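You operate a simulated robot arm through the tools that you are given. There is no shell and no other tool.

The job below is to be done with a simulated robot arm. You get a single attempt, and the scene is never put back.

Task
Stop feeder, then mill, then blower; turn the mode switch to Off.

It is judged by the outcome, as a careful person would: the job done as asked, and still so three seconds after it is handed in. It fails if anything else is knocked over, pushed out of place, dropped, spilled or broken.

Robot
A 7-joint arm with a two-finger gripper, on a carriage that runs on a rail from [-32, 26] to [1347, -1100] (x, y) and turns from -2.897 to 2.897 rad about z. Base frame: it is fixed where the carriage stands at the start and does not move with it; the origin is on the floor, on the carriage's upright axis, x ahead of it, y to its left, z up; the surface under the hand at the start is at about z = 500. Units: mm, rad, N and s.
With the tool pointing down near the work surface it reaches from about 300 to 760 mm from the robot's upright axis, wherever it stands. Its first joint turns from -2.897 to 2.897 rad. Places, roughly: big stop button [1200, -400, 1200]; blower start button [1200, -400, 1400]; feeder start button [1400, -500, 1400]; mill start button [1300, -400, 1400]; mode switch [1500, -600, 1400]; reset button [1500, -600, 1300]. Payload 2.45 kg.
Tool frame: the origin (TCP) is the grasp point; the fingertips stand 23 mm ahead of it; z points along the fingers, y is the line along which they close. The gripper opens to 72 mm. The gripper's body begins 40 mm behind the TCP.
Orientation is told as [roll, pitch, yaw] about the base's x, y, z axes, in that order, counted from this pose: with the fingers straight down and closing along the base's y, the tool's x points along the base's -x, its y along +y and its z along -z.

Tools
- The arm moves only by the tool jog_arm. Its argument "plan" is a list of rows, each an object (a shift or turn left out is 0, a gripper value left out holds the last) with "claw": the opening, from 0 (shut) to 1 (fully open); "delta_pos": the shift along the base's x, y, z in mm, a list of three; "rot": the turn, a rotation vector about the base's x, y, z in rad, a list of three. In form: [{"claw": claw, "delta_pos": [x, y, z], "rot": [ax, ay, az]}, ...]. A call has 1 to 20 rows; each row is the pose to reach, as a shift and turn from the pose commanded when the call began. A row lasts 0.2 s, in which the tool goes at most 50 mm and 0.15 rad; a call with a longer step from one row to the next is refused whole, and so is a gripper value outside its range. Where a pose cannot be reached the arm comes as near as it can. A force on the tool above 50 N (or 10 N above the force at the start of the call, whichever is more), or a blocked arm, ends the call early, and 0.2 s more pass. Each finger travels about 72 mm/s and halts on what it meets, pressing with about 27 N; the grip force reading is that of the motor and also rises with nothing between the fingers. The clock runs only during rows and for 0.2 s after the last one: add rows that repeat a pose to give the fingers time. It gives the time, the measured TCP pose, the force on the tool (base axes), the opening and the grip force at its end, in the units of the frame above (readings bear some noise), with the torque about the TCP (base axes, N m) and any sound that the robot's microphone picked up.
- Cameras (640 x 400 px; columns grow to the right, rows downward): "scene" is now at [28.8, 171.3, 1416.8]; the picture's right is [-0.14, -0.99, 0.00], its down [-0.50, 0.07, -0.87] and it looks along [0.86, -0.12, -0.50] (base axes); focal length 293 px, centre (320, 200). "wrist" rides on the gripper at [77, 17, -66] in the tool frame; the picture's right is [-0.22, 0.98, 0.00], its down [-0.56, -0.12, -0.82] and it looks along [-0.80, -0.18, 0.57] (tool axes); focal length 234 px, centre (320, 200). There is no depth. A picture from a camera that has moved, and an enlarged one, comes with that camera's place and axes in the base frame and with its lens.
- grab_frame(camera): a new picture of that camera. The clock stands still meanwhile.
- lift_body(by): slides the trunk up (or, below 0, down) by that many mm; the arm and the scene camera ride with it, the base frame stays. It gives what a move gives, with no picture.
- steer(legs): drives the robot by 1 to 6 legs, each [ahead, left, turn to the left] in mm, mm and rad, along the robot's own axes; the way and the turn of a leg run together, so that a leg with both is an arc; at most 1500 mm and 3.142 rad a leg. The arm and the cameras ride along, it lands a little off, and it stops where it bumps. It keeps to its track: a leg is cut to what the track allows. It gives what a move gives.
- turn_head(pan, tilt): turns the head with the scene camera to pan (to the left, within 2.705 rad either way) and tilt (down, from -0.506 to 1.204), counted from straight ahead of the robot. It gives what a move gives.
- close_up(camera, box): a new picture of the part [left, top, right, bottom] of that camera's present view, enlarged. The clock stands still meanwhile.
- close_job(): hands the job in; it is judged then, once.

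Nothing tells you exact positions but the pictures and the camera data. Unless the task says otherwise, let go and move clear before handing in.

The tools are called after ">>>" by a JSON object that holds its "op" and its "data". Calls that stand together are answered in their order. jog_arm: Moves the arm, as the interface text tells. Its arguments: {"type":"object","properties":{"plan":{"type":"array"}},"required":["plan"]} The other tools are called the same way: lift_body (by) slides the trunk up or down; steer (legs) drives the base; turn_head (pan, tilt) turns the head that bears the scene camera; grab_frame (camera) takes a picture; close_up (camera, box) takes an enlarged picture of a part of a camera's view; close_job () hands the job in.

At the start:

```text
time: 0.0
ee_pos: [399.6, 37.4, 1185.8]
orientation: [0.0, 0.0, -0.001]
contact_force: [0.5, -0.6, -0.3]
ft_torque: [0.03, 0.02, -0.01]
grip_width: 72.1
finger_force: 0.1
trunk travel left (down, up): [-400.0, 190.0]
robot x, y, heading: [0.4, 2.3, -0.002]
head pan, tilt: [-0.138, 0.525]
```

scene: 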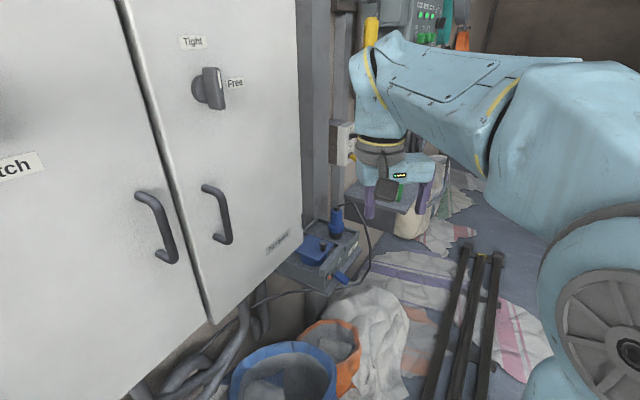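
wrist: 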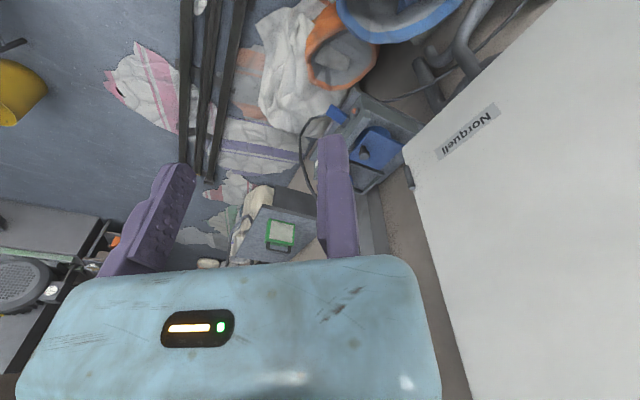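

I see a white cabinet on the left and, behind the arm, a control panel with green buttons at the top of the picture. I take the panel to be around [1300, -450, 1400], and next I turn the head towards it to look.

>>> {"op": "turn_head", "data": {"pan": -0.35, "tilt": 0.05}}

```text
time: 0.9
ee_pos: [400.5, 38.4, 1185.8]
orientation: [0.001, 0.001, 0.0]
contact_force: [0.1, 0.5, 0.2]
ft_torque: [0.0, -0.04, -0.04]
grip_width: 71.9
finger_force: 0.1
trunk travel left (down, up): [-400.0, 190.0]
robot x, y, heading: [3.3, 1.9, 0.003]
head pan, tilt: [-0.351, 0.051]
```

The head has turned towards the panel. Next I take a picture and an enlargement of it.

>>> {"op": "grab_frame", "data": {"camera": "scene"}}

>>> {"op": "close_up", "data": {"camera": "scene", "box": [220, 100, 420, 225]}}

```text
taken
camera scene: at [24.9, 152.4, 1460.6], right [-0.34, -0.94, 0.0], down [-0.05, 0.02, -1.0], along [0.94, -0.34, -0.05], focal length 293 px, centre (320, 200)
```

scene: 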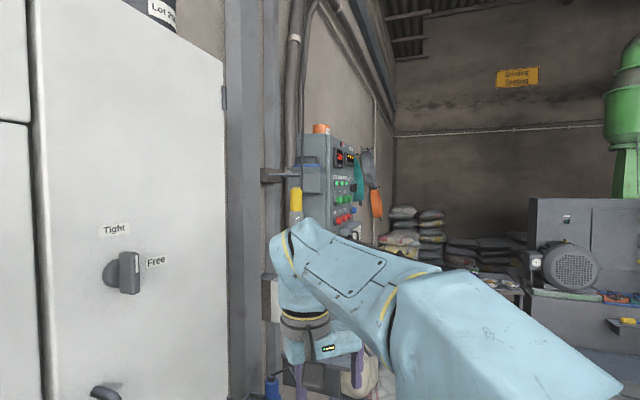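

```text
3.20 times, centred on (320, 162) of scene
camera zoom: at [24.9, 152.4, 1460.6], right [-0.34, -0.94, 0.0], down [-0.05, 0.02, -1.0], along [0.94, -0.34, -0.05], focal length 936 px, centre (320, 320)
```

zoom: 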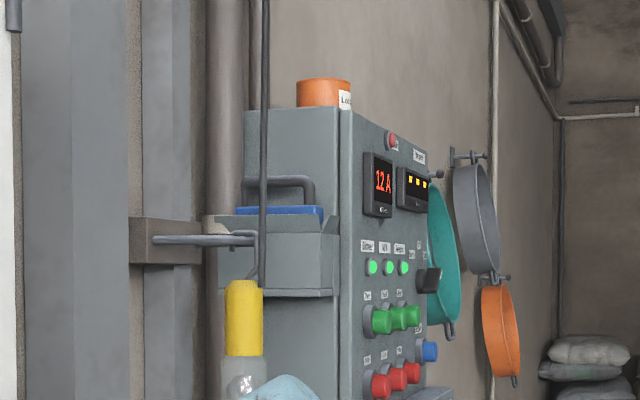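

The panel stands on the wall that runs beside the rail: two displays, three lamps, green start buttons, red buttons below, a black mode switch and a blue reset. Before driving I look to the right to check the way is clear.

>>> {"op": "turn_head", "data": {"pan": -1.0, "tilt": 0.35}}

>>> {"op": "grab_frame", "data": {"camera": "scene"}}

>>> {"op": "turn_head", "data": {"pan": 0.5, "tilt": 0.35}}

>>> {"op": "grab_frame", "data": {"camera": "scene"}}

```text
time: 1.9
ee_pos: [399.5, 36.8, 1185.4]
orientation: [0.0, -0.001, 0.0]
contact_force: [-0.4, -0.5, 0.2]
ft_torque: [0.01, -0.01, 0.04]
grip_width: 72.0
finger_force: 0.1
trunk travel left (down, up): [-400.0, 190.0]
robot x, y, heading: [1.0, -5.2, -0.002]
head pan, tilt: [-1.0, 0.351]
```

```text
taken
camera scene: at [-10.3, 105.4, 1432.8], right [-0.84, -0.54, 0.0], down [-0.19, 0.29, -0.94], along [0.51, -0.79, -0.34], focal length 293 px, centre (320, 200)
```

scene: 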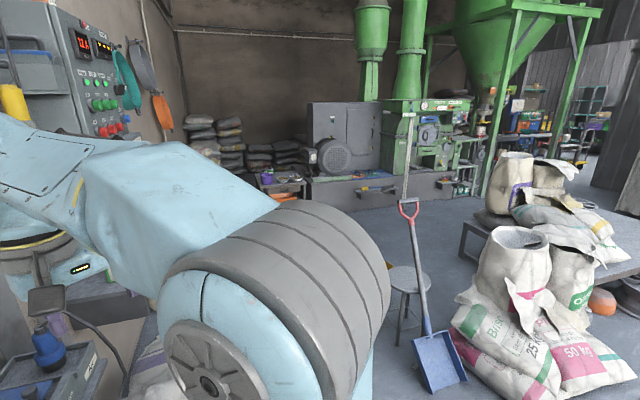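

```text
time: 3.5
ee_pos: [399.7, 39.0, 1186.6]
orientation: [0.001, -0.001, 0.001]
contact_force: [0.2, -0.2, -0.1]
ft_torque: [0.0, -0.01, -0.02]
grip_width: 72.0
finger_force: 0.2
trunk travel left (down, up): [-400.0, 190.0]
robot x, y, heading: [-1.3, 0.0, -0.003]
head pan, tilt: [0.499, 0.351]
```

```text
taken
camera scene: at [21.1, 228.2, 1432.8], right [0.48, -0.88, 0.0], down [-0.3, -0.16, -0.94], along [0.82, 0.45, -0.34], focal length 293 px, centre (320, 200)
```

scene: 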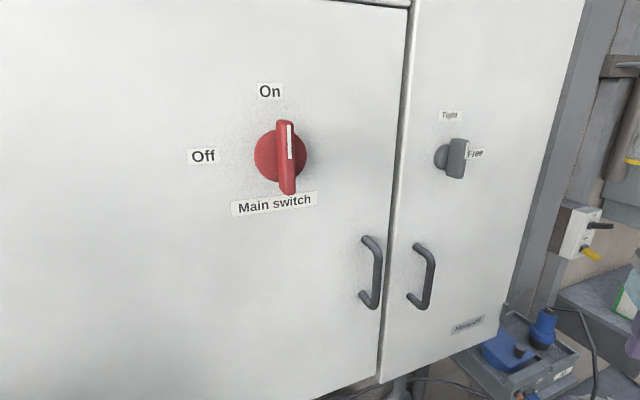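

I see the cabinet with a main switch (not part of the job) on my left, and free floor to my right with a shovel and sacks about 0.9 m off the rail. I'll turn the robot to line up with the rail (arm away from the cabinet) and then drive part way towards the panel.

>>> {"op": "steer", "data": {"legs": [[0, 0, -0.75]]}}

>>> {"op": "turn_head", "data": {"pan": 0.0, "tilt": 0.35}}

>>> {"op": "grab_frame", "data": {"camera": "scene"}}

>>> {"op": "grab_frame", "data": {"camera": "wrist"}}

```text
time: 5.9
ee_pos: [320.4, -241.4, 1184.9]
orientation: [0.0, 0.0, -0.74]
contact_force: [0.5, -0.1, -0.6]
ft_torque: [0.0, 0.02, 0.01]
grip_width: 71.9
finger_force: 0.1
trunk travel left (down, up): [-400.0, 190.0]
robot x, y, heading: [2.7, -2.4, -0.738]
head pan, tilt: [0.499, 0.351]
```

```text
time: 6.8
ee_pos: [319.7, -242.2, 1185.6]
orientation: [0.0, 0.001, -0.739]
contact_force: [0.2, -0.5, -0.3]
ft_torque: [0.01, 0.03, 0.02]
grip_width: 72.0
finger_force: 0.1
trunk travel left (down, up): [-400.0, 190.0]
robot x, y, heading: [0.2, 1.2, -0.74]
head pan, tilt: [0.0, 0.351]
```

```text
taken
camera scene: at [148.3, 113.2, 1432.8], right [-0.67, -0.74, 0.0], down [-0.25, 0.23, -0.94], along [0.69, -0.63, -0.34], focal length 293 px, centre (320, 200)
```

scene: 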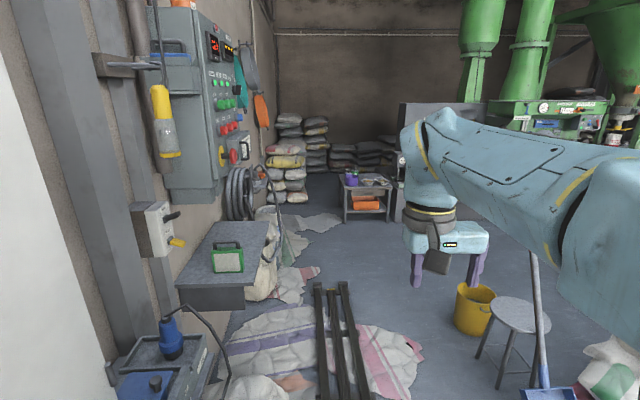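

```text
taken
camera wrist: at [274.1, -176.4, 1252.6], right [0.82, 0.57, 0.0], down [0.33, -0.47, 0.82], along [0.47, -0.67, -0.57], focal length 234 px, centre (320, 200)
```

wrist: 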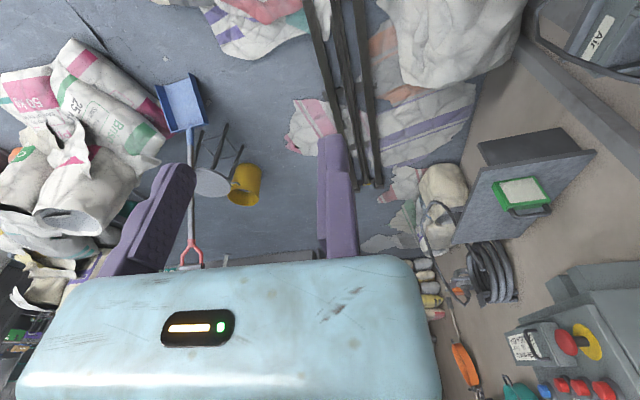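

The way along the rail is clear, with the panel on the left wall beyond a small shelf and a yellow-handled lamp. I drive ahead about 750 mm and then look at the panel.

>>> {"op": "steer", "data": {"legs": [[750, 40, 0]]}}

>>> {"op": "turn_head", "data": {"pan": 0.7, "tilt": 0.15}}

>>> {"op": "grab_frame", "data": {"camera": "scene"}}

>>> {"op": "grab_frame", "data": {"camera": "wrist"}}

```text
time: 11.0
ee_pos: [905.6, -720.8, 1186.5]
orientation: [0.0, 0.002, -0.741]
contact_force: [-0.8, 0.2, 0.2]
ft_torque: [-0.02, -0.01, -0.01]
grip_width: 71.9
finger_force: 0.1
trunk travel left (down, up): [-400.0, 190.0]
robot x, y, heading: [587.6, -476.5, -0.741]
head pan, tilt: [0.0, 0.351]
```

```text
time: 12.1
ee_pos: [906.4, -720.7, 1184.7]
orientation: [0.001, -0.002, -0.741]
contact_force: [0.1, 0.1, 1.5]
ft_torque: [-0.03, 0.0, 0.0]
grip_width: 72.0
finger_force: 0.1
trunk travel left (down, up): [-400.0, 190.0]
robot x, y, heading: [586.7, -478.6, -0.734]
head pan, tilt: [0.7, 0.15]
```

```text
taken
camera scene: at [758.5, -306.5, 1451.5], right [-0.04, -1.0, 0.0], down [-0.15, 0.01, -0.99], along [0.99, -0.04, -0.15], focal length 293 px, centre (320, 200)
```

scene: 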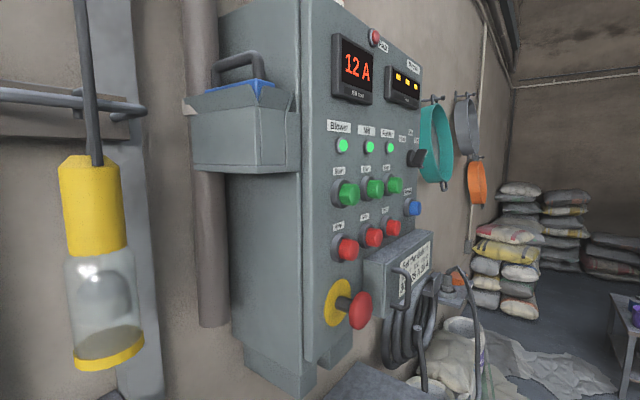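

```text
taken
camera wrist: at [860.2, -655.0, 1252.6], right [0.82, 0.57, 0.0], down [0.33, -0.47, 0.82], along [0.47, -0.67, -0.57], focal length 234 px, centre (320, 200)
```

wrist: 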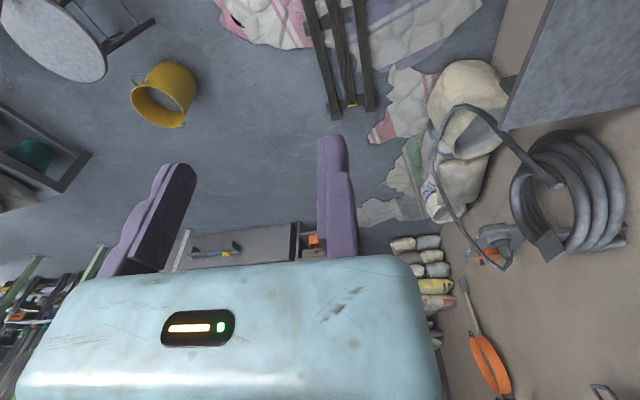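

The panel is now in good view: green start buttons in a row and red stop buttons beneath, mushroom emergency stop lower. I enlarge it to read the labels.

>>> {"op": "close_up", "data": {"camera": "scene", "box": [310, 110, 450, 200]}}

>>> {"op": "close_up", "data": {"camera": "scene", "box": [310, 170, 470, 270]}}

>>> {"op": "close_up", "data": {"camera": "scene", "box": [310, 20, 450, 110]}}

```text
4.44 times, centred on (380, 155) of scene
camera zoom: at [758.5, -306.5, 1451.5], right [-0.04, -1.0, 0.0], down [-0.15, 0.01, -0.99], along [0.99, -0.04, -0.15], focal length 1301 px, centre (53, 400)
```

zoom: 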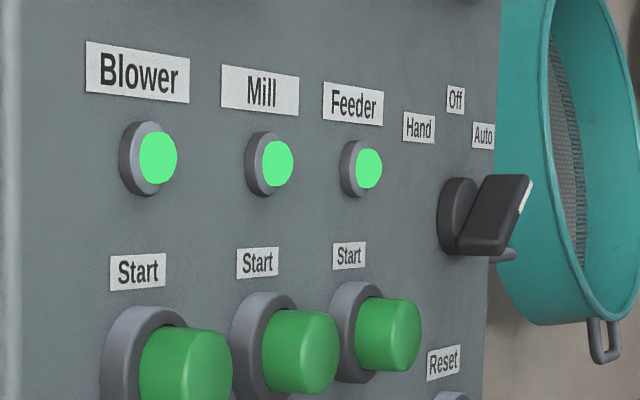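

```text
4.00 times, centred on (390, 220) of scene
camera zoom: at [758.5, -306.5, 1451.5], right [-0.04, -1.0, 0.0], down [-0.15, 0.01, -0.99], along [0.99, -0.04, -0.15], focal length 1171 px, centre (40, 120)
```

zoom: 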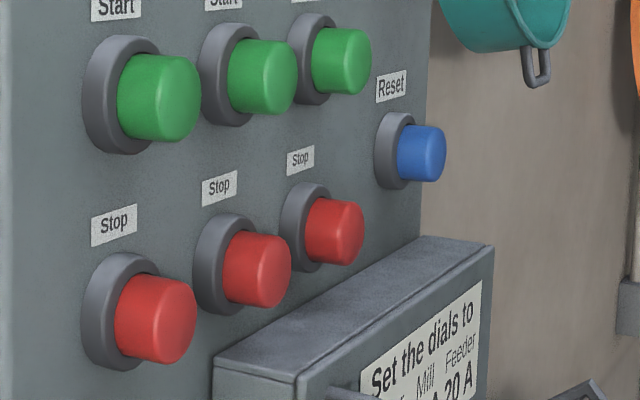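

```text
4.44 times, centred on (380, 65) of scene
camera zoom: at [758.5, -306.5, 1451.5], right [-0.04, -1.0, 0.0], down [-0.15, 0.01, -0.99], along [0.99, -0.04, -0.15], focal length 1301 px, centre (53, 800)
```

zoom: 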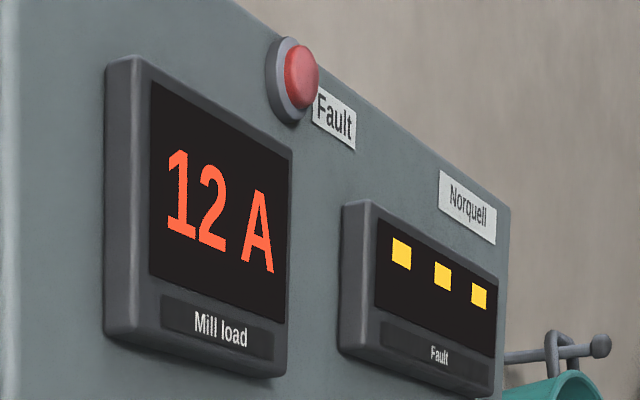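

Columns from left to right are Blower, Mill, Feeder, and the mode switch (Hand left, Off up, Auto right) now points to Auto. The panel is parallel to the rail, about 510 mm off it; I drive 250 mm further and take a second view for triangulation.

>>> {"op": "steer", "data": {"legs": [[250, 13, 0]]}}

>>> {"op": "turn_head", "data": {"pan": 0.9, "tilt": 0.2}}

>>> {"op": "grab_frame", "data": {"camera": "scene"}}

>>> {"op": "close_up", "data": {"camera": "scene", "box": [220, 80, 460, 230]}}

```text
time: 14.0
ee_pos: [1100.5, -880.5, 1185.1]
orientation: [0.0, 0.001, -0.743]
contact_force: [-0.3, -0.3, -0.1]
ft_torque: [-0.01, 0.02, -0.03]
grip_width: 71.7
finger_force: 0.1
trunk travel left (down, up): [-400.0, 190.0]
robot x, y, heading: [781.1, -641.6, -0.747]
head pan, tilt: [0.7, 0.15]
```

```text
time: 14.7
ee_pos: [1102.4, -880.5, 1186.3]
orientation: [0.0, 0.001, -0.744]
contact_force: [-0.3, 0.6, 0.7]
ft_torque: [0.0, 0.0, 0.04]
grip_width: 72.0
finger_force: 0.1
trunk travel left (down, up): [-400.0, 190.0]
robot x, y, heading: [786.2, -638.8, -0.748]
head pan, tilt: [0.901, 0.201]
```

```text
taken
camera scene: at [953.5, -447.6, 1446.8], right [0.16, -0.99, 0.0], down [-0.2, -0.03, -0.98], along [0.97, 0.15, -0.2], focal length 293 px, centre (320, 200)
```

scene: 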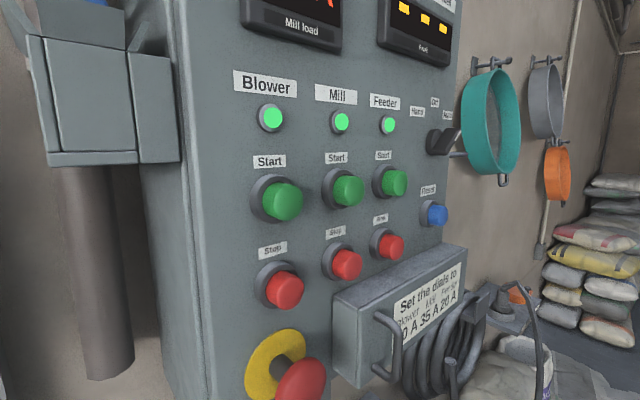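

```text
2.67 times, centred on (340, 155) of scene
camera zoom: at [953.5, -447.6, 1446.8], right [0.16, -0.99, 0.0], down [-0.2, -0.03, -0.98], along [0.97, 0.15, -0.2], focal length 780 px, centre (267, 320)
```

zoom: 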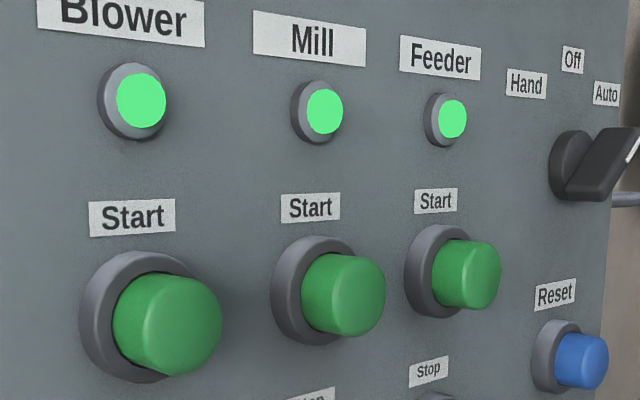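

Triangulating the labels puts the columns about 90 mm apart on a panel plane about 502 mm from the rail. I take more enlargements to fix the stop buttons and the mode switch.

>>> {"op": "close_up", "data": {"camera": "scene", "box": [240, 205, 480, 355]}}

>>> {"op": "close_up", "data": {"camera": "scene", "box": [390, 85, 486, 145]}}

```text
2.67 times, centred on (360, 280) of scene
camera zoom: at [953.5, -447.6, 1446.8], right [0.16, -0.99, 0.0], down [-0.2, -0.03, -0.98], along [0.97, 0.15, -0.2], focal length 780 px, centre (213, -13)
```

zoom: 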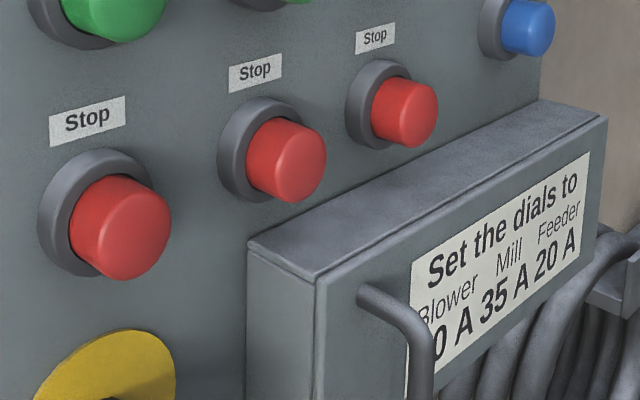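

```text
6.67 times, centred on (438, 115) of scene
camera zoom: at [953.5, -447.6, 1446.8], right [0.16, -0.99, 0.0], down [-0.2, -0.03, -0.98], along [0.97, 0.15, -0.2], focal length 1951 px, centre (-467, 767)
```

zoom: 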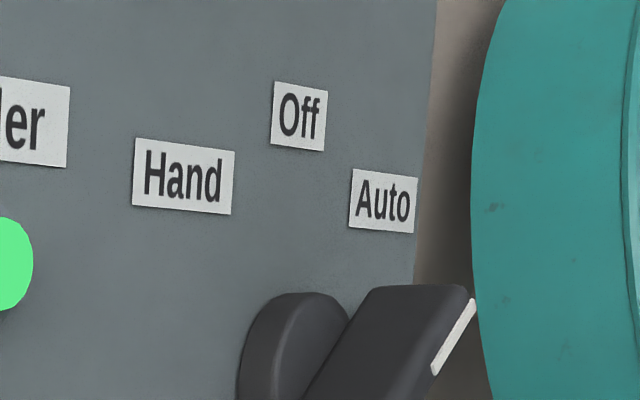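

Fixing the points in wall coordinates (s along the rail, p towards the wall): stop-button faces are at p≈470, z≈1302, s≈1175/1265/1355 for blower/mill/feeder, and the mode switch at s≈1489, z≈1444. I'll lift the trunk 130 mm and turn the robot left so the arm faces the panel.

>>> {"op": "lift_body", "data": {"by": 130}}

>>> {"op": "steer", "data": {"legs": [[0, 0, 0.75]]}}

>>> {"op": "turn_head", "data": {"pan": 0.15, "tilt": 0.4}}

>>> {"op": "grab_frame", "data": {"camera": "scene"}}

>>> {"op": "grab_frame", "data": {"camera": "wrist"}}

```text
time: 16.3
ee_pos: [1102.5, -881.1, 1315.8]
orientation: [0.0, -0.001, -0.743]
contact_force: [-0.5, 0.4, 0.1]
ft_torque: [0.01, -0.04, 0.02]
grip_width: 72.2
finger_force: 0.0
trunk travel left (down, up): [-530.0, 60.0]
robot x, y, heading: [782.1, -641.3, -0.745]
head pan, tilt: [0.901, 0.201]
```

```text
time: 18.7
ee_pos: [1180.9, -596.5, 1316.4]
orientation: [0.0, 0.001, 0.006]
contact_force: [-0.7, -0.8, 0.2]
ft_torque: [0.01, 0.0, -0.05]
grip_width: 72.3
finger_force: 0.1
trunk travel left (down, up): [-530.0, 60.0]
robot x, y, heading: [782.3, -635.9, 0.005]
head pan, tilt: [0.901, 0.201]
```

```text
time: 19.8
ee_pos: [1181.4, -597.6, 1316.3]
orientation: [0.0, 0.001, 0.008]
contact_force: [0.2, 0.1, 0.0]
ft_torque: [0.0, -0.02, 0.01]
grip_width: 72.2
finger_force: 0.1
trunk travel left (down, up): [-530.0, 60.0]
robot x, y, heading: [779.8, -635.4, 0.01]
head pan, tilt: [0.15, 0.4]
```

```text
taken
camera scene: at [810.8, -439.9, 1558.3], right [0.16, -0.99, 0.0], down [-0.38, -0.06, -0.92], along [0.91, 0.15, -0.39], focal length 293 px, centre (320, 200)
```

scene: 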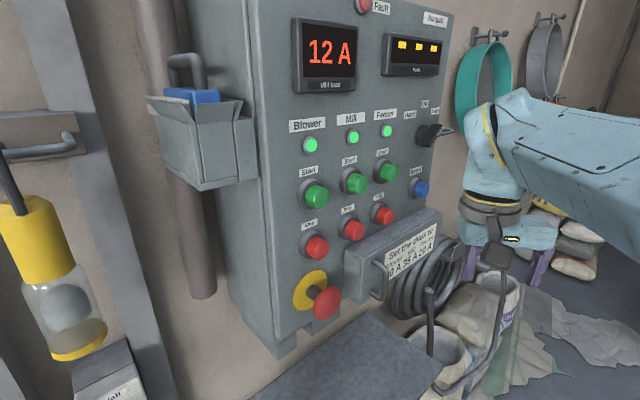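

```text
taken
camera wrist: at [1102.5, -580.0, 1382.6], right [0.21, 0.98, 0.0], down [0.56, -0.12, 0.82], along [0.8, -0.17, -0.57], focal length 234 px, centre (320, 200)
```

wrist: 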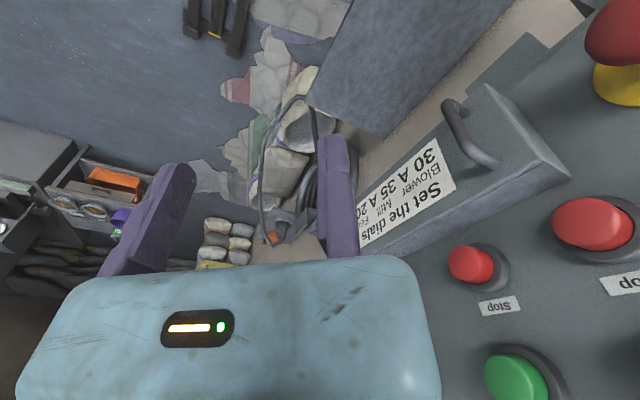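

All three lamps are lit and the whole panel is visible past the arm. I check my button positions with an enlargement from this third viewpoint.

>>> {"op": "close_up", "data": {"camera": "scene", "box": [280, 90, 472, 210]}}

>>> {"op": "close_up", "data": {"camera": "scene", "box": [280, 160, 472, 280]}}

>>> {"op": "close_up", "data": {"camera": "wrist", "box": [400, 180, 640, 330]}}

```text
3.33 times, centred on (376, 150) of scene
camera zoom: at [810.8, -439.9, 1558.3], right [0.16, -0.99, 0.0], down [-0.38, -0.06, -0.92], along [0.91, 0.15, -0.39], focal length 976 px, centre (133, 367)
```

zoom: 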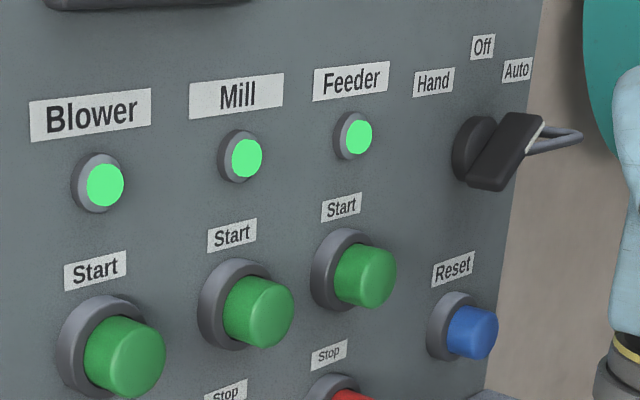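

```text
3.33 times, centred on (376, 220) of scene
camera zoom: at [810.8, -439.9, 1558.3], right [0.16, -0.99, 0.0], down [-0.38, -0.06, -0.92], along [0.91, 0.15, -0.39], focal length 976 px, centre (133, 133)
```

zoom: 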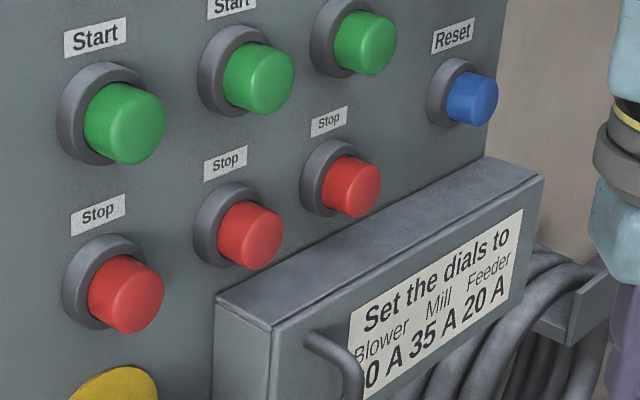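

```text
2.67 times, centred on (520, 255) of wrist
camera zoom: at [1102.5, -580.0, 1382.6], right [0.21, 0.98, 0.0], down [0.56, -0.12, 0.82], along [0.8, -0.17, -0.57], focal length 624 px, centre (-213, 53)
```

zoom: 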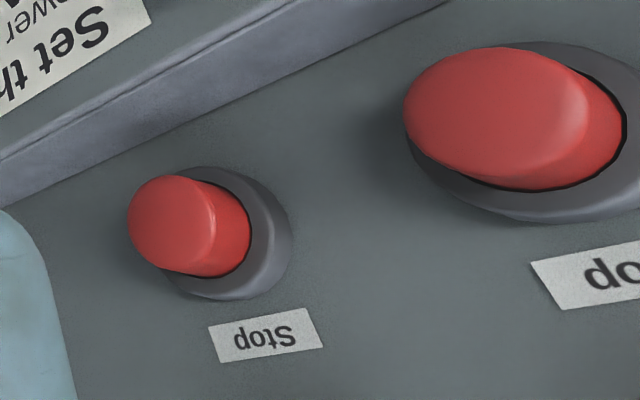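

The third view agrees with my positions to about 2 mm. Now I yaw the tool to face the wall direction while moving it a little towards the panel, keeping well clear, with the gripper closing for pressing.

>>> {"op": "jog_arm", "data": {"plan": [{"claw": 0, "delta_pos": [13, 3.5, 2.5], "rot": [0, 0, 0.1465]}, {"claw": 0, "delta_pos": [26, 7, 5], "rot": [0, 0, 0.293]}, {"claw": 0, "delta_pos": [39, 10.5, 7.5], "rot": [0, 0, 0.4395]}, {"claw": 0, "delta_pos": [52, 14, 10], "rot": [0, 0, 0.586]}, {"claw": 0, "delta_pos": [65, 17.5, 12], "rot": [0, 0, 0.7325]}, {"claw": 0, "delta_pos": [77.5, 20.6, 14], "rot": [0, 0, 0.879]}, {"claw": 0, "delta_pos": [77.5, 20.6, 14], "rot": [0, 0, 0.879]}]}}

```text
time: 21.4
ee_pos: [1258.3, -575.5, 1328.7]
orientation: [0.001, -0.001, 0.889]
contact_force: [-0.3, 0.3, -0.8]
ft_torque: [0.03, 0.01, -0.04]
grip_width: 0.3
finger_force: 26.8
trunk travel left (down, up): [-530.0, 60.0]
robot x, y, heading: [781.5, -634.5, 0.008]
head pan, tilt: [0.15, 0.4]
```

The tool is yawed to 0.889 rad, square to the panel, with the fingers shut. Next I pitch it up to horizontal so the fingers point at the panel.

>>> {"op": "jog_arm", "data": {"plan": [{"rot": [0.1106, -0.0904, 0]}, {"rot": [0.2212, -0.1807, 0]}, {"rot": [0.3318, -0.2711, 0]}, {"rot": [0.4423, -0.3614, 0]}, {"rot": [0.5529, -0.4518, 0]}, {"rot": [0.6635, -0.5421, 0]}, {"rot": [0.7741, -0.6325, 0]}, {"rot": [0.8847, -0.7228, 0]}, {"rot": [0.9953, -0.8132, 0]}, {"rot": [1.1059, -0.9035, 0]}, {"rot": [1.2164, -0.9938, 0]}, {"rot": [1.2164, -0.9938, 0]}]}}

```text
time: 24.0
ee_pos: [1259.4, -577.0, 1330.6]
orientation: [-2.563, -1.566, -2.833]
contact_force: [0.2, 0.2, 0.9]
ft_torque: [-0.02, 0.02, -0.01]
grip_width: 0.0
finger_force: 27.3
trunk travel left (down, up): [-530.0, 60.0]
robot x, y, heading: [781.9, -637.0, 0.002]
head pan, tilt: [0.15, 0.4]
```

The tool is now horizontal facing the panel. I look before rolling it.

>>> {"op": "grab_frame", "data": {"camera": "scene"}}

>>> {"op": "grab_frame", "data": {"camera": "wrist"}}

```text
taken
camera scene: at [810.9, -440.0, 1558.3], right [0.16, -0.99, 0.0], down [-0.38, -0.06, -0.92], along [0.91, 0.14, -0.39], focal length 293 px, centre (320, 200)
```

scene: 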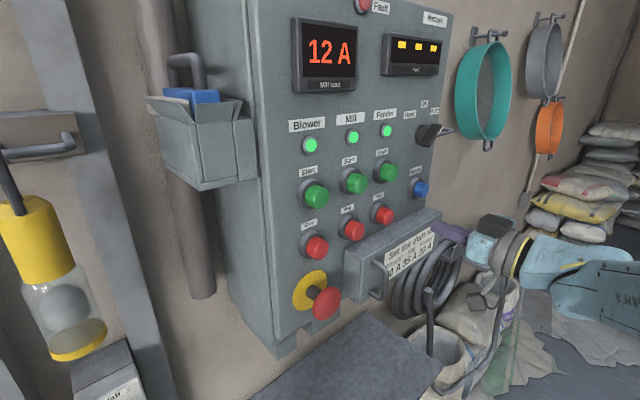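

```text
taken
camera wrist: at [1203.0, -616.0, 1253.1], right [-0.76, 0.62, 0.22], down [-0.42, -0.71, 0.56], along [0.5, 0.33, 0.8], focal length 234 px, centre (320, 200)
```

wrist: 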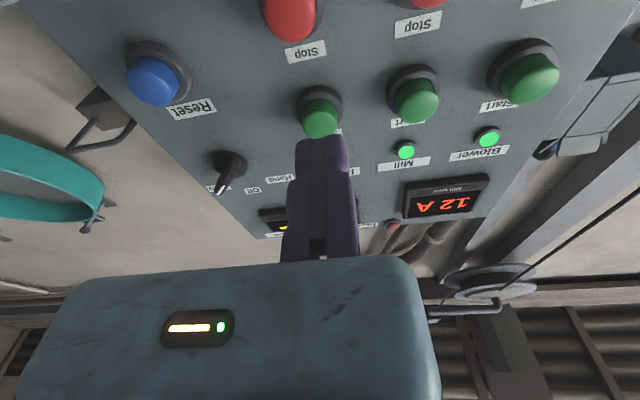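

The closed fingers are well in view of the wrist camera and clear of everything, and the scene camera sees the lamps and buttons unobstructed. Next I roll the tool a quarter turn about its axis so the wrist camera sits to the left, away from the box below the buttons.

>>> {"op": "jog_arm", "data": {"plan": [{"rot": [0.0903, 0.1106, 0]}, {"rot": [0.1807, 0.2212, 0]}, {"rot": [0.271, 0.3317, 0]}, {"rot": [0.3614, 0.4423, 0]}, {"rot": [0.4517, 0.5529, 0]}, {"rot": [0.542, 0.6635, 0]}, {"rot": [0.6324, 0.7741, 0]}, {"rot": [0.7227, 0.8846, 0]}, {"rot": [0.8131, 0.9952, 0]}, {"rot": [0.9034, 1.1058, 0]}, {"rot": [0.9938, 1.2164, 0]}, {"rot": [0.9938, 1.2164, 0]}]}}

>>> {"op": "grab_frame", "data": {"camera": "wrist"}}

>>> {"op": "grab_frame", "data": {"camera": "scene"}}

```text
time: 26.6
ee_pos: [1258.7, -576.9, 1329.9]
orientation: [1.57, 0.001, -0.688]
contact_force: [0.1, 0.5, -1.2]
ft_torque: [0.02, 0.01, -0.01]
grip_width: 0.3
finger_force: 27.5
trunk travel left (down, up): [-530.0, 60.0]
robot x, y, heading: [779.4, -639.2, 0.005]
head pan, tilt: [0.15, 0.4]
```

```text
taken
camera wrist: at [1156.1, -577.8, 1348.3], right [0.17, -0.14, 0.98], down [-0.09, -0.99, -0.13], along [0.98, -0.06, -0.18], focal length 234 px, centre (320, 200)
```

wrist: 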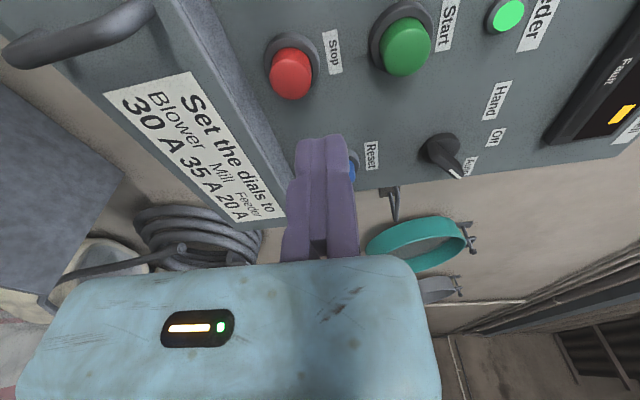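

```text
taken
camera scene: at [810.8, -440.0, 1558.3], right [0.16, -0.99, 0.0], down [-0.38, -0.06, -0.92], along [0.91, 0.14, -0.39], focal length 293 px, centre (320, 200)
```

scene: 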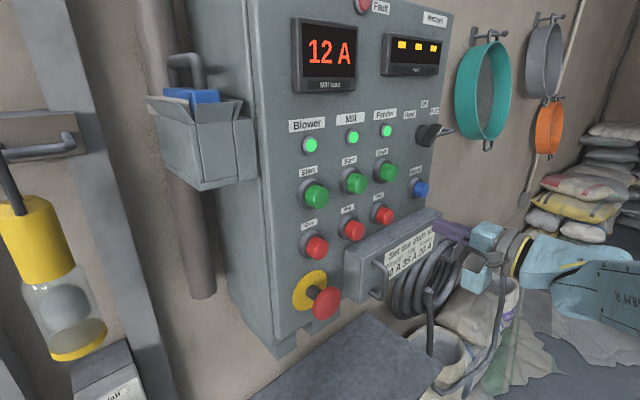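

The tool points straight at the panel with the camera on its left, and the wrist view confirms the feeder stop at s≈1354, z≈1302. I move in front of the feeder stop, stopping about 25 mm short of it.

>>> {"op": "jog_arm", "data": {"plan": [{"delta_pos": [6, -5, -14]}, {"delta_pos": [11.6, -9.5, -28]}, {"delta_pos": [33.7, 17.6, -28]}, {"delta_pos": [55.9, 44.7, -28]}, {"delta_pos": [55.9, 44.7, -28]}]}}

>>> {"op": "grab_frame", "data": {"camera": "wrist"}}

>>> {"op": "close_up", "data": {"camera": "scene", "box": [280, 120, 472, 240]}}

```text
time: 27.8
ee_pos: [1315.1, -531.9, 1301.5]
orientation: [1.571, -0.002, -0.686]
contact_force: [-0.2, -0.5, -0.1]
ft_torque: [-0.05, -0.01, -0.02]
grip_width: 0.0
finger_force: 26.2
trunk travel left (down, up): [-530.0, 60.0]
robot x, y, heading: [782.8, -636.4, 0.005]
head pan, tilt: [0.15, 0.4]
```

```text
taken
camera wrist: at [1212.7, -533.5, 1319.9], right [0.17, -0.14, 0.98], down [-0.09, -0.99, -0.12], along [0.98, -0.06, -0.18], focal length 234 px, centre (320, 200)
```

wrist: 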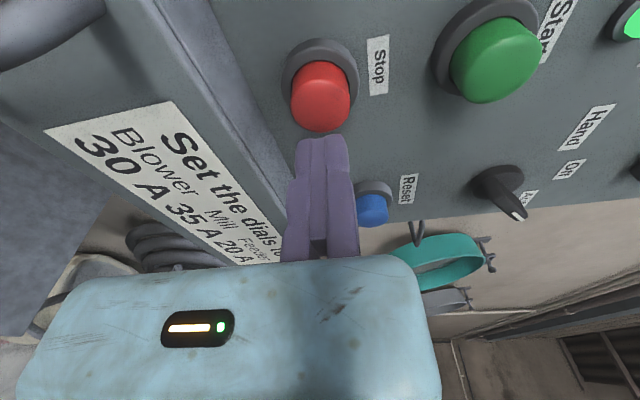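

```text
3.33 times, centred on (376, 180) of scene
camera zoom: at [811.2, -439.7, 1558.2], right [0.16, -0.99, 0.0], down [-0.38, -0.06, -0.92], along [0.91, 0.14, -0.39], focal length 976 px, centre (133, 267)
```

zoom: 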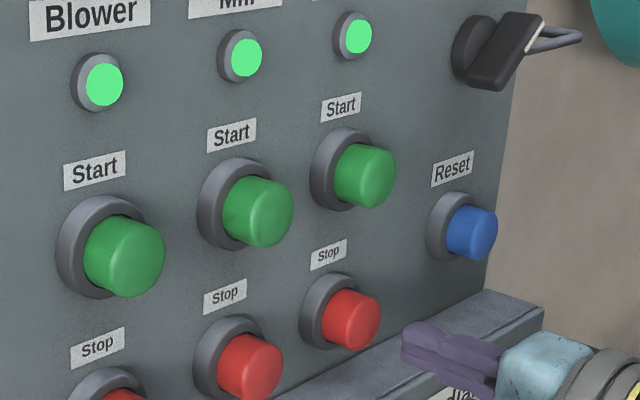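

The fingertips are lined up with the feeder stop button. I advance gently until just past where I expect contact and read the force.

>>> {"op": "jog_arm", "data": {"plan": [{"delta_pos": [9.5, 11.6, 0.5]}, {"delta_pos": [15.2, 18.6, 0.5]}, {"delta_pos": [17.1, 20.9, 0.5]}, {"delta_pos": [18.3, 22.5, 0.5]}, {"delta_pos": [19.6, 24.0, 0.5]}]}}

>>> {"op": "close_up", "data": {"camera": "scene", "box": [280, 120, 472, 240]}}

>>> {"op": "grab_frame", "data": {"camera": "wrist"}}

```text
time: 29.0
ee_pos: [1333.3, -509.0, 1303.6]
orientation: [1.571, -0.002, -0.686]
contact_force: [-0.1, -3.5, 0.1]
ft_torque: [-0.04, -0.03, -0.04]
grip_width: 6.2
finger_force: 28.2
trunk travel left (down, up): [-530.0, 60.0]
robot x, y, heading: [782.4, -634.3, 0.006]
head pan, tilt: [0.15, 0.4]
```

```text
3.33 times, centred on (376, 180) of scene
camera zoom: at [810.7, -440.5, 1558.3], right [0.16, -0.99, 0.0], down [-0.38, -0.06, -0.92], along [0.91, 0.14, -0.39], focal length 976 px, centre (133, 267)
```

zoom: 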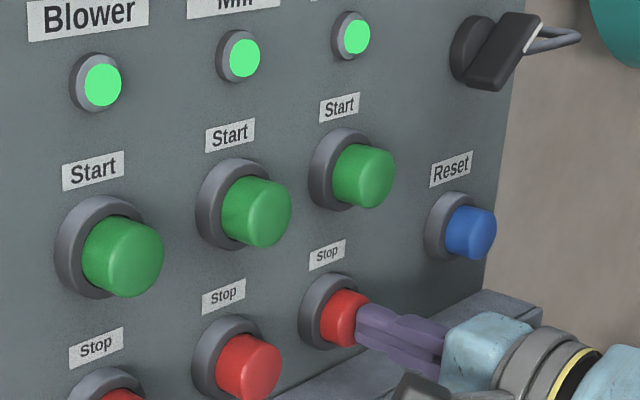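

```text
taken
camera wrist: at [1231.7, -509.5, 1320.8], right [0.17, -0.14, 0.98], down [-0.09, -0.99, -0.12], along [0.98, -0.06, -0.18], focal length 234 px, centre (320, 200)
```

wrist: 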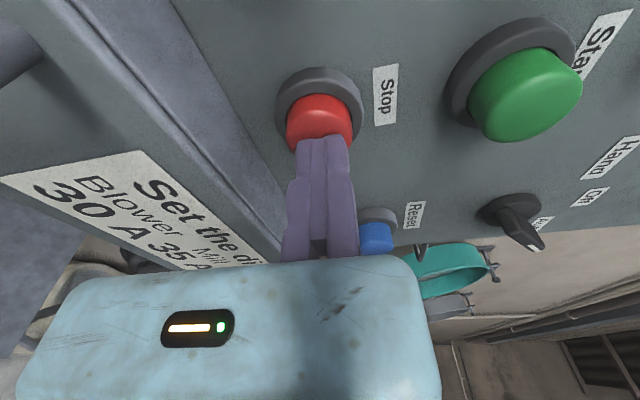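

Contact has just begun (about 3.5 N) on the feeder stop, centred on its cap. I push in a few millimetres more and watch the force and lamp.

>>> {"op": "jog_arm", "data": {"plan": [{"claw": 0, "delta_pos": [0.95, 1.16, -1]}, {"claw": 0, "delta_pos": [1.9, 2.3, -1]}, {"claw": 0, "delta_pos": [2.85, 3.5, -1]}, {"claw": 0, "delta_pos": [3.8, 4.6, -1]}]}}

>>> {"op": "close_up", "data": {"camera": "scene", "box": [280, 120, 472, 240]}}

```text
time: 30.0
ee_pos: [1337.4, -503.9, 1301.1]
orientation: [1.571, 0.0, -0.684]
contact_force: [-3.5, -3.4, -0.4]
ft_torque: [-0.04, 0.02, 0.04]
grip_width: 6.1
finger_force: 28.1
trunk travel left (down, up): [-530.0, 60.0]
robot x, y, heading: [781.2, -634.8, -0.001]
head pan, tilt: [0.15, 0.4]
heard: click
```

```text
3.33 times, centred on (376, 180) of scene
camera zoom: at [810.3, -440.5, 1558.3], right [0.16, -0.99, 0.0], down [-0.38, -0.06, -0.92], along [0.91, 0.14, -0.39], focal length 976 px, centre (133, 267)
```

zoom: 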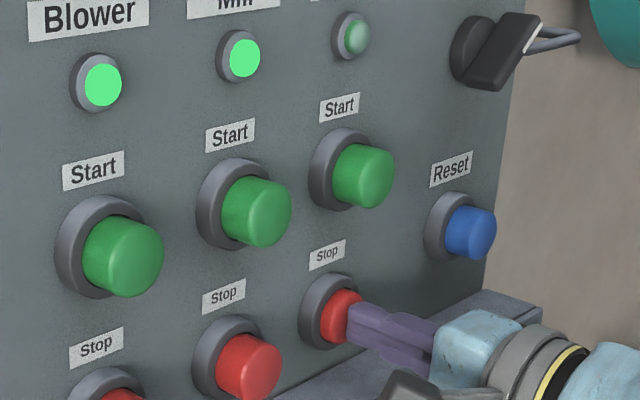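

A click was heard and the feeder lamp went out. I back straight off and check the lamps, load display and fault lamp.

>>> {"op": "jog_arm", "data": {"plan": [{"claw": 0, "delta_pos": [-9.5, -11.6, 0]}, {"claw": 0, "delta_pos": [-19, -23.2, 0]}, {"claw": 0, "delta_pos": [-25.3, -31, 0]}, {"claw": 0, "delta_pos": [-25.3, -31, 0]}]}}

>>> {"op": "grab_frame", "data": {"camera": "scene"}}

>>> {"op": "close_up", "data": {"camera": "scene", "box": [280, 0, 472, 120]}}

```text
time: 31.0
ee_pos: [1311.7, -533.0, 1300.9]
orientation: [1.57, -0.001, -0.684]
contact_force: [-0.4, -0.4, 0.4]
ft_torque: [0.02, 0.02, 0.0]
grip_width: 0.0
finger_force: 29.0
trunk travel left (down, up): [-530.0, 60.0]
robot x, y, heading: [783.1, -637.1, 0.009]
head pan, tilt: [0.15, 0.4]
```

```text
taken
camera scene: at [810.8, -440.0, 1558.3], right [0.16, -0.99, 0.0], down [-0.38, -0.06, -0.92], along [0.91, 0.14, -0.39], focal length 293 px, centre (320, 200)
```

scene: 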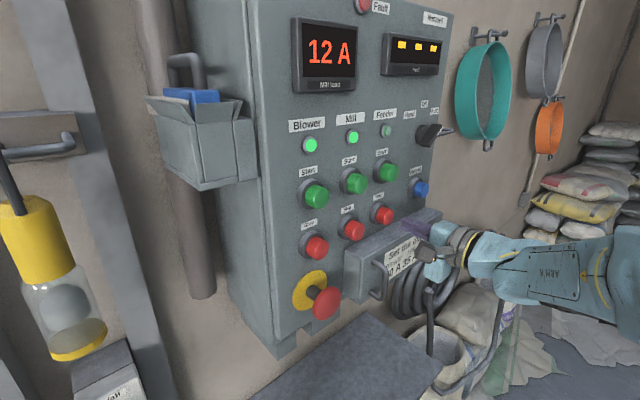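

```text
3.33 times, centred on (376, 60) of scene
camera zoom: at [810.8, -440.0, 1558.3], right [0.16, -0.99, 0.0], down [-0.38, -0.06, -0.92], along [0.91, 0.14, -0.39], focal length 976 px, centre (133, 667)
```

zoom: 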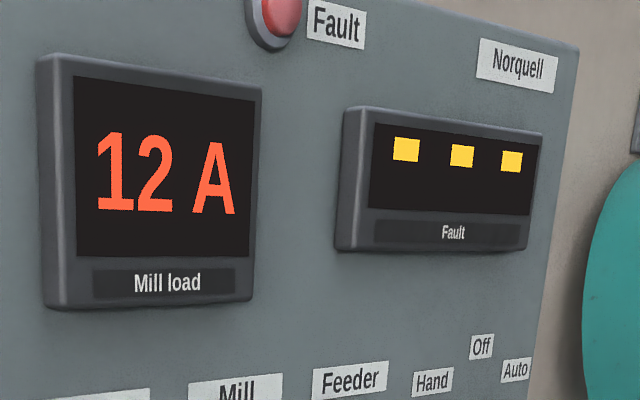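

The feeder lamp is out, no fault is shown, and mill and blower still run. I move sideways 89 mm to stand in front of the mill stop, then check the alignment and the load display again.

>>> {"op": "jog_arm", "data": {"plan": [{"claw": 0, "delta_pos": [-23, 18.8, 0.5]}, {"claw": 0, "delta_pos": [-46, 37.5, 1]}, {"claw": 0, "delta_pos": [-68.9, 56.3, 1]}, {"claw": 0, "delta_pos": [-68.9, 56.3, 1]}]}}

>>> {"op": "grab_frame", "data": {"camera": "wrist"}}

>>> {"op": "grab_frame", "data": {"camera": "scene"}}

```text
time: 32.0
ee_pos: [1243.1, -478.4, 1302.8]
orientation: [1.571, -0.002, -0.687]
contact_force: [-0.4, 0.8, -0.5]
ft_torque: [0.01, 0.01, -0.04]
grip_width: 0.0
finger_force: 28.7
trunk travel left (down, up): [-530.0, 60.0]
robot x, y, heading: [779.1, -639.8, 0.006]
head pan, tilt: [0.15, 0.4]
```

```text
taken
camera wrist: at [1140.7, -478.9, 1321.0], right [0.17, -0.14, 0.98], down [-0.08, -0.99, -0.12], along [0.98, -0.06, -0.18], focal length 234 px, centre (320, 200)
```

wrist: 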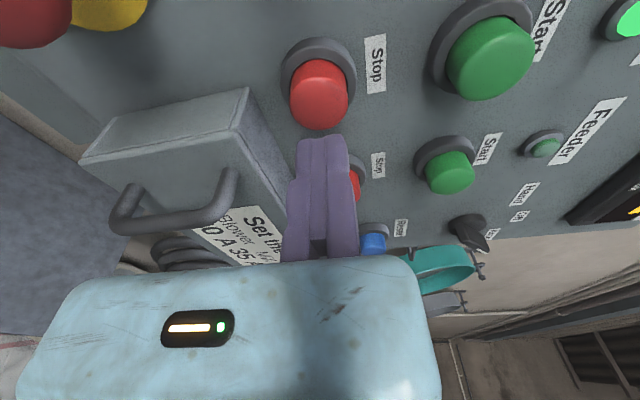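

```text
taken
camera scene: at [810.5, -440.0, 1558.3], right [0.16, -0.99, 0.0], down [-0.38, -0.06, -0.92], along [0.91, 0.14, -0.39], focal length 293 px, centre (320, 200)
```

scene: 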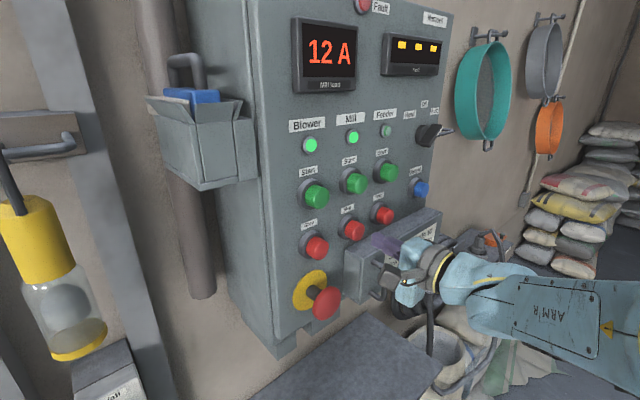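

The fingers are aligned with the mill stop button. As a careful person would, I wait a few seconds to see whether the mill load falls as the mill empties.

>>> {"op": "jog_arm", "data": {"plan": [{"claw": 0}, {"claw": 0}, {"claw": 0}, {"claw": 0}, {"claw": 0}, {"claw": 0}, {"claw": 0}, {"claw": 0}, {"claw": 0}, {"claw": 0}, {"claw": 0}, {"claw": 0}, {"claw": 0}, {"claw": 0}, {"claw": 0}, {"claw": 0}, {"claw": 0}, {"claw": 0}, {"claw": 0}, {"claw": 0}]}}

>>> {"op": "close_up", "data": {"camera": "scene", "box": [280, 0, 472, 120]}}

```text
time: 36.2
ee_pos: [1243.1, -479.0, 1302.0]
orientation: [1.571, -0.002, -0.686]
contact_force: [0.8, -0.4, -0.1]
ft_torque: [0.0, 0.03, -0.01]
grip_width: 0.0
finger_force: 27.8
trunk travel left (down, up): [-530.0, 60.0]
robot x, y, heading: [786.0, -641.8, 0.007]
head pan, tilt: [0.15, 0.4]
```

```text
3.33 times, centred on (376, 60) of scene
camera zoom: at [810.8, -440.0, 1558.3], right [0.16, -0.99, 0.0], down [-0.38, -0.06, -0.92], along [0.91, 0.14, -0.39], focal length 976 px, centre (133, 667)
```

zoom: 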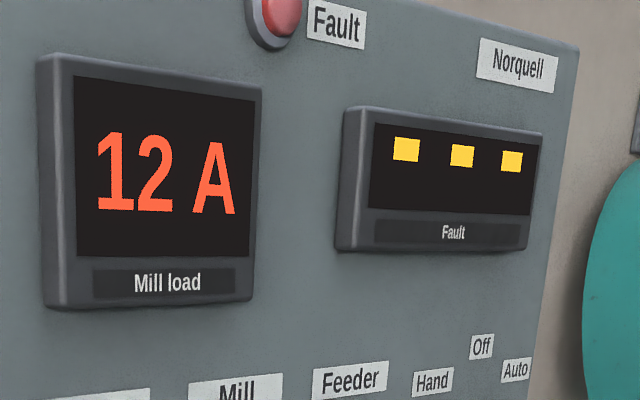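

The load stays at 12 A, so it is the idle value and the mill may be stopped. I press the mill stop with the same depth that worked for the feeder.

>>> {"op": "jog_arm", "data": {"plan": [{"claw": 0, "delta_pos": [9.5, 11.6, 0]}, {"claw": 0, "delta_pos": [17.7, 21.7, 0]}, {"claw": 0, "delta_pos": [20.9, 25.6, 0]}, {"claw": 0, "delta_pos": [22.1, 27.1, 0]}, {"claw": 0, "delta_pos": [23.4, 28.7, 0]}, {"claw": 0, "delta_pos": [24.7, 30.2, 0]}, {"claw": 0, "delta_pos": [25.9, 31.8, 0]}]}}

>>> {"op": "close_up", "data": {"camera": "scene", "box": [280, 120, 472, 240]}}

```text
time: 37.8
ee_pos: [1268.0, -448.9, 1302.0]
orientation: [1.572, 0.0, -0.689]
contact_force: [-14.3, -13.7, -3.1]
ft_torque: [-0.68, 0.7, -0.32]
grip_width: 6.1
finger_force: 27.9
trunk travel left (down, up): [-530.0, 60.0]
robot x, y, heading: [781.8, -641.5, 0.007]
head pan, tilt: [0.15, 0.4]
heard: click
```

```text
3.33 times, centred on (376, 180) of scene
camera zoom: at [809.0, -441.9, 1558.5], right [0.16, -0.99, 0.0], down [-0.38, -0.06, -0.92], along [0.91, 0.15, -0.39], focal length 976 px, centre (133, 267)
```

zoom: 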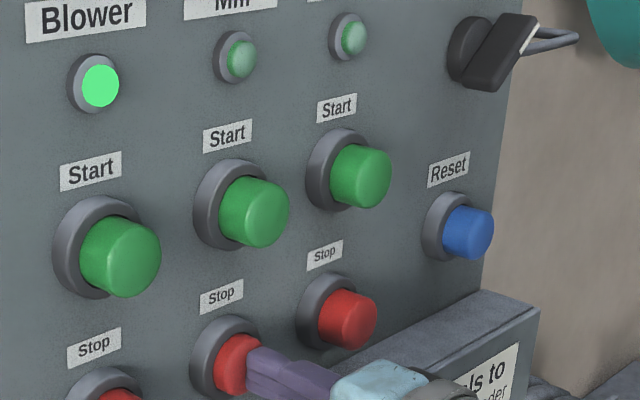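

The mill lamp is out after a click, but the force and torque suggest the gripper body is also leaning on the box's handle below. I back off straight away and check the box.

>>> {"op": "jog_arm", "data": {"plan": [{"claw": 0, "delta_pos": [-9.5, -11.6, 0]}, {"claw": 0, "delta_pos": [-19, -23.2, 0]}, {"claw": 0, "delta_pos": [-28.5, -34.8, 0]}, {"claw": 0, "delta_pos": [-38, -46.5, 0]}, {"claw": 0, "delta_pos": [-38, -46.5, 0]}]}}

>>> {"op": "grab_frame", "data": {"camera": "scene"}}

>>> {"op": "grab_frame", "data": {"camera": "wrist"}}

>>> {"op": "close_up", "data": {"camera": "scene", "box": [280, 160, 472, 280]}}

```text
time: 39.0
ee_pos: [1230.5, -492.8, 1302.0]
orientation: [1.571, -0.001, -0.685]
contact_force: [-1.6, -0.6, 0.3]
ft_torque: [0.02, -0.01, 0.01]
grip_width: 0.2
finger_force: 28.5
trunk travel left (down, up): [-530.0, 60.0]
robot x, y, heading: [781.0, -639.3, 0.011]
head pan, tilt: [0.15, 0.4]
```

```text
taken
camera scene: at [810.6, -440.2, 1558.3], right [0.16, -0.99, 0.0], down [-0.38, -0.06, -0.92], along [0.91, 0.14, -0.39], focal length 293 px, centre (320, 200)
```

scene: 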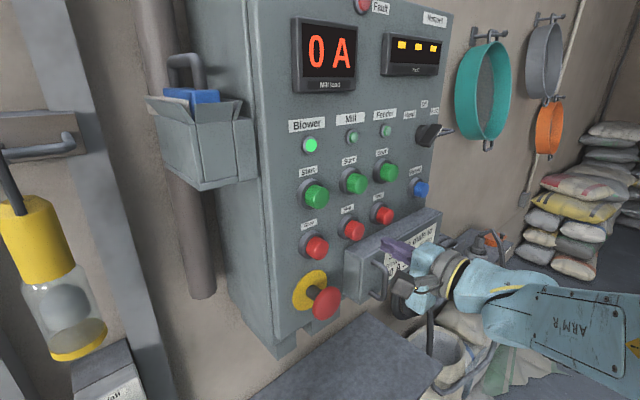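

```text
taken
camera wrist: at [1129.1, -494.2, 1320.7], right [0.17, -0.14, 0.98], down [-0.09, -0.99, -0.12], along [0.98, -0.06, -0.18], focal length 234 px, centre (320, 200)
```

wrist: 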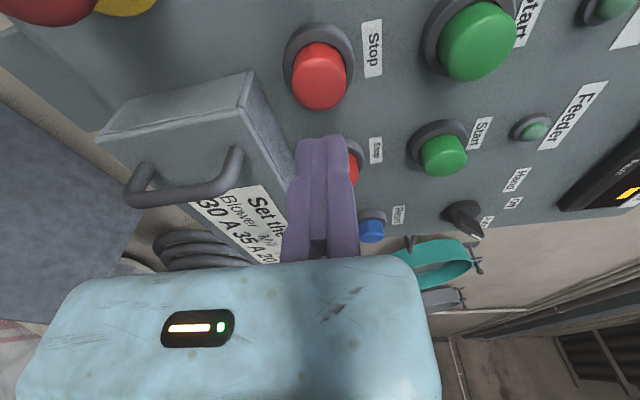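

```text
3.33 times, centred on (376, 220) of scene
camera zoom: at [810.6, -440.2, 1558.3], right [0.16, -0.99, 0.0], down [-0.38, -0.06, -0.92], along [0.91, 0.14, -0.39], focal length 976 px, centre (133, 133)
```

zoom: 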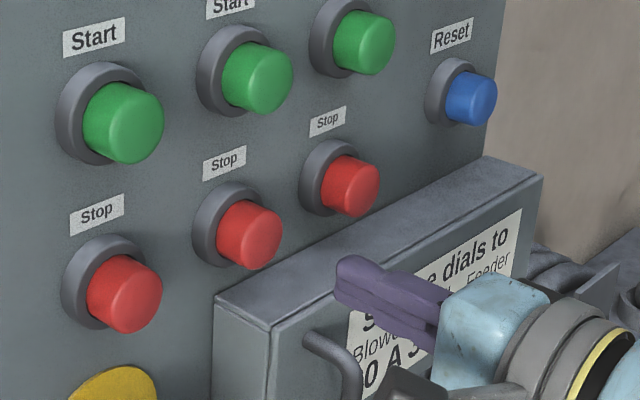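

The box and handle look exactly as before, the mill lamp is out and the load reads 0 A. Now I move left 90 mm, away from the handle, to stand in front of the blower stop, a little high to keep clear of the big stop button below.

>>> {"op": "jog_arm", "data": {"plan": [{"claw": 0, "delta_pos": [-23.2, 19, 1]}, {"claw": 0, "delta_pos": [-46.5, 37.9, 2]}, {"claw": 0, "delta_pos": [-69.7, 56.9, 3]}, {"claw": 0, "delta_pos": [-69.7, 56.9, 3]}]}}

>>> {"op": "grab_frame", "data": {"camera": "wrist"}}

>>> {"op": "grab_frame", "data": {"camera": "scene"}}

```text
time: 40.0
ee_pos: [1161.7, -436.1, 1304.9]
orientation: [1.571, -0.001, -0.687]
contact_force: [-0.2, 0.7, 0.0]
ft_torque: [0.02, 0.03, 0.04]
grip_width: 0.0
finger_force: 28.2
trunk travel left (down, up): [-530.0, 60.0]
robot x, y, heading: [781.9, -636.5, 0.004]
head pan, tilt: [0.15, 0.4]
```

```text
taken
camera wrist: at [1059.1, -437.0, 1323.3], right [0.17, -0.14, 0.98], down [-0.09, -0.99, -0.12], along [0.98, -0.06, -0.18], focal length 234 px, centre (320, 200)
```

wrist: 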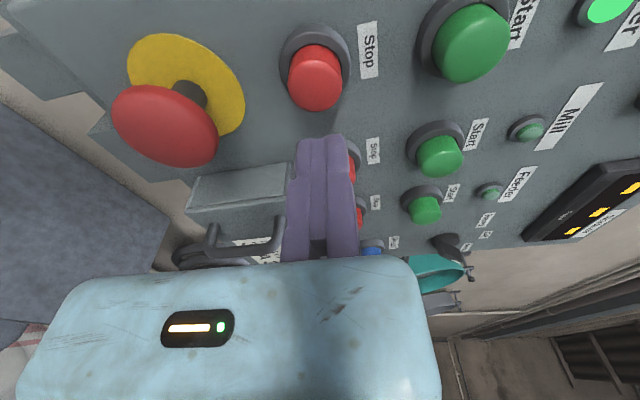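

```text
taken
camera scene: at [810.6, -439.9, 1558.3], right [0.16, -0.99, 0.0], down [-0.38, -0.06, -0.92], along [0.91, 0.14, -0.39], focal length 293 px, centre (320, 200)
```

scene: 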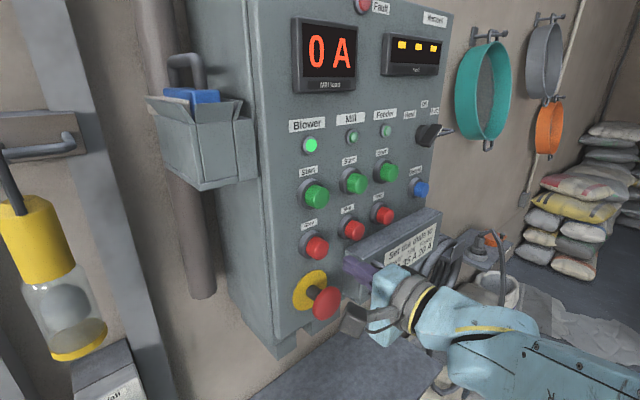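

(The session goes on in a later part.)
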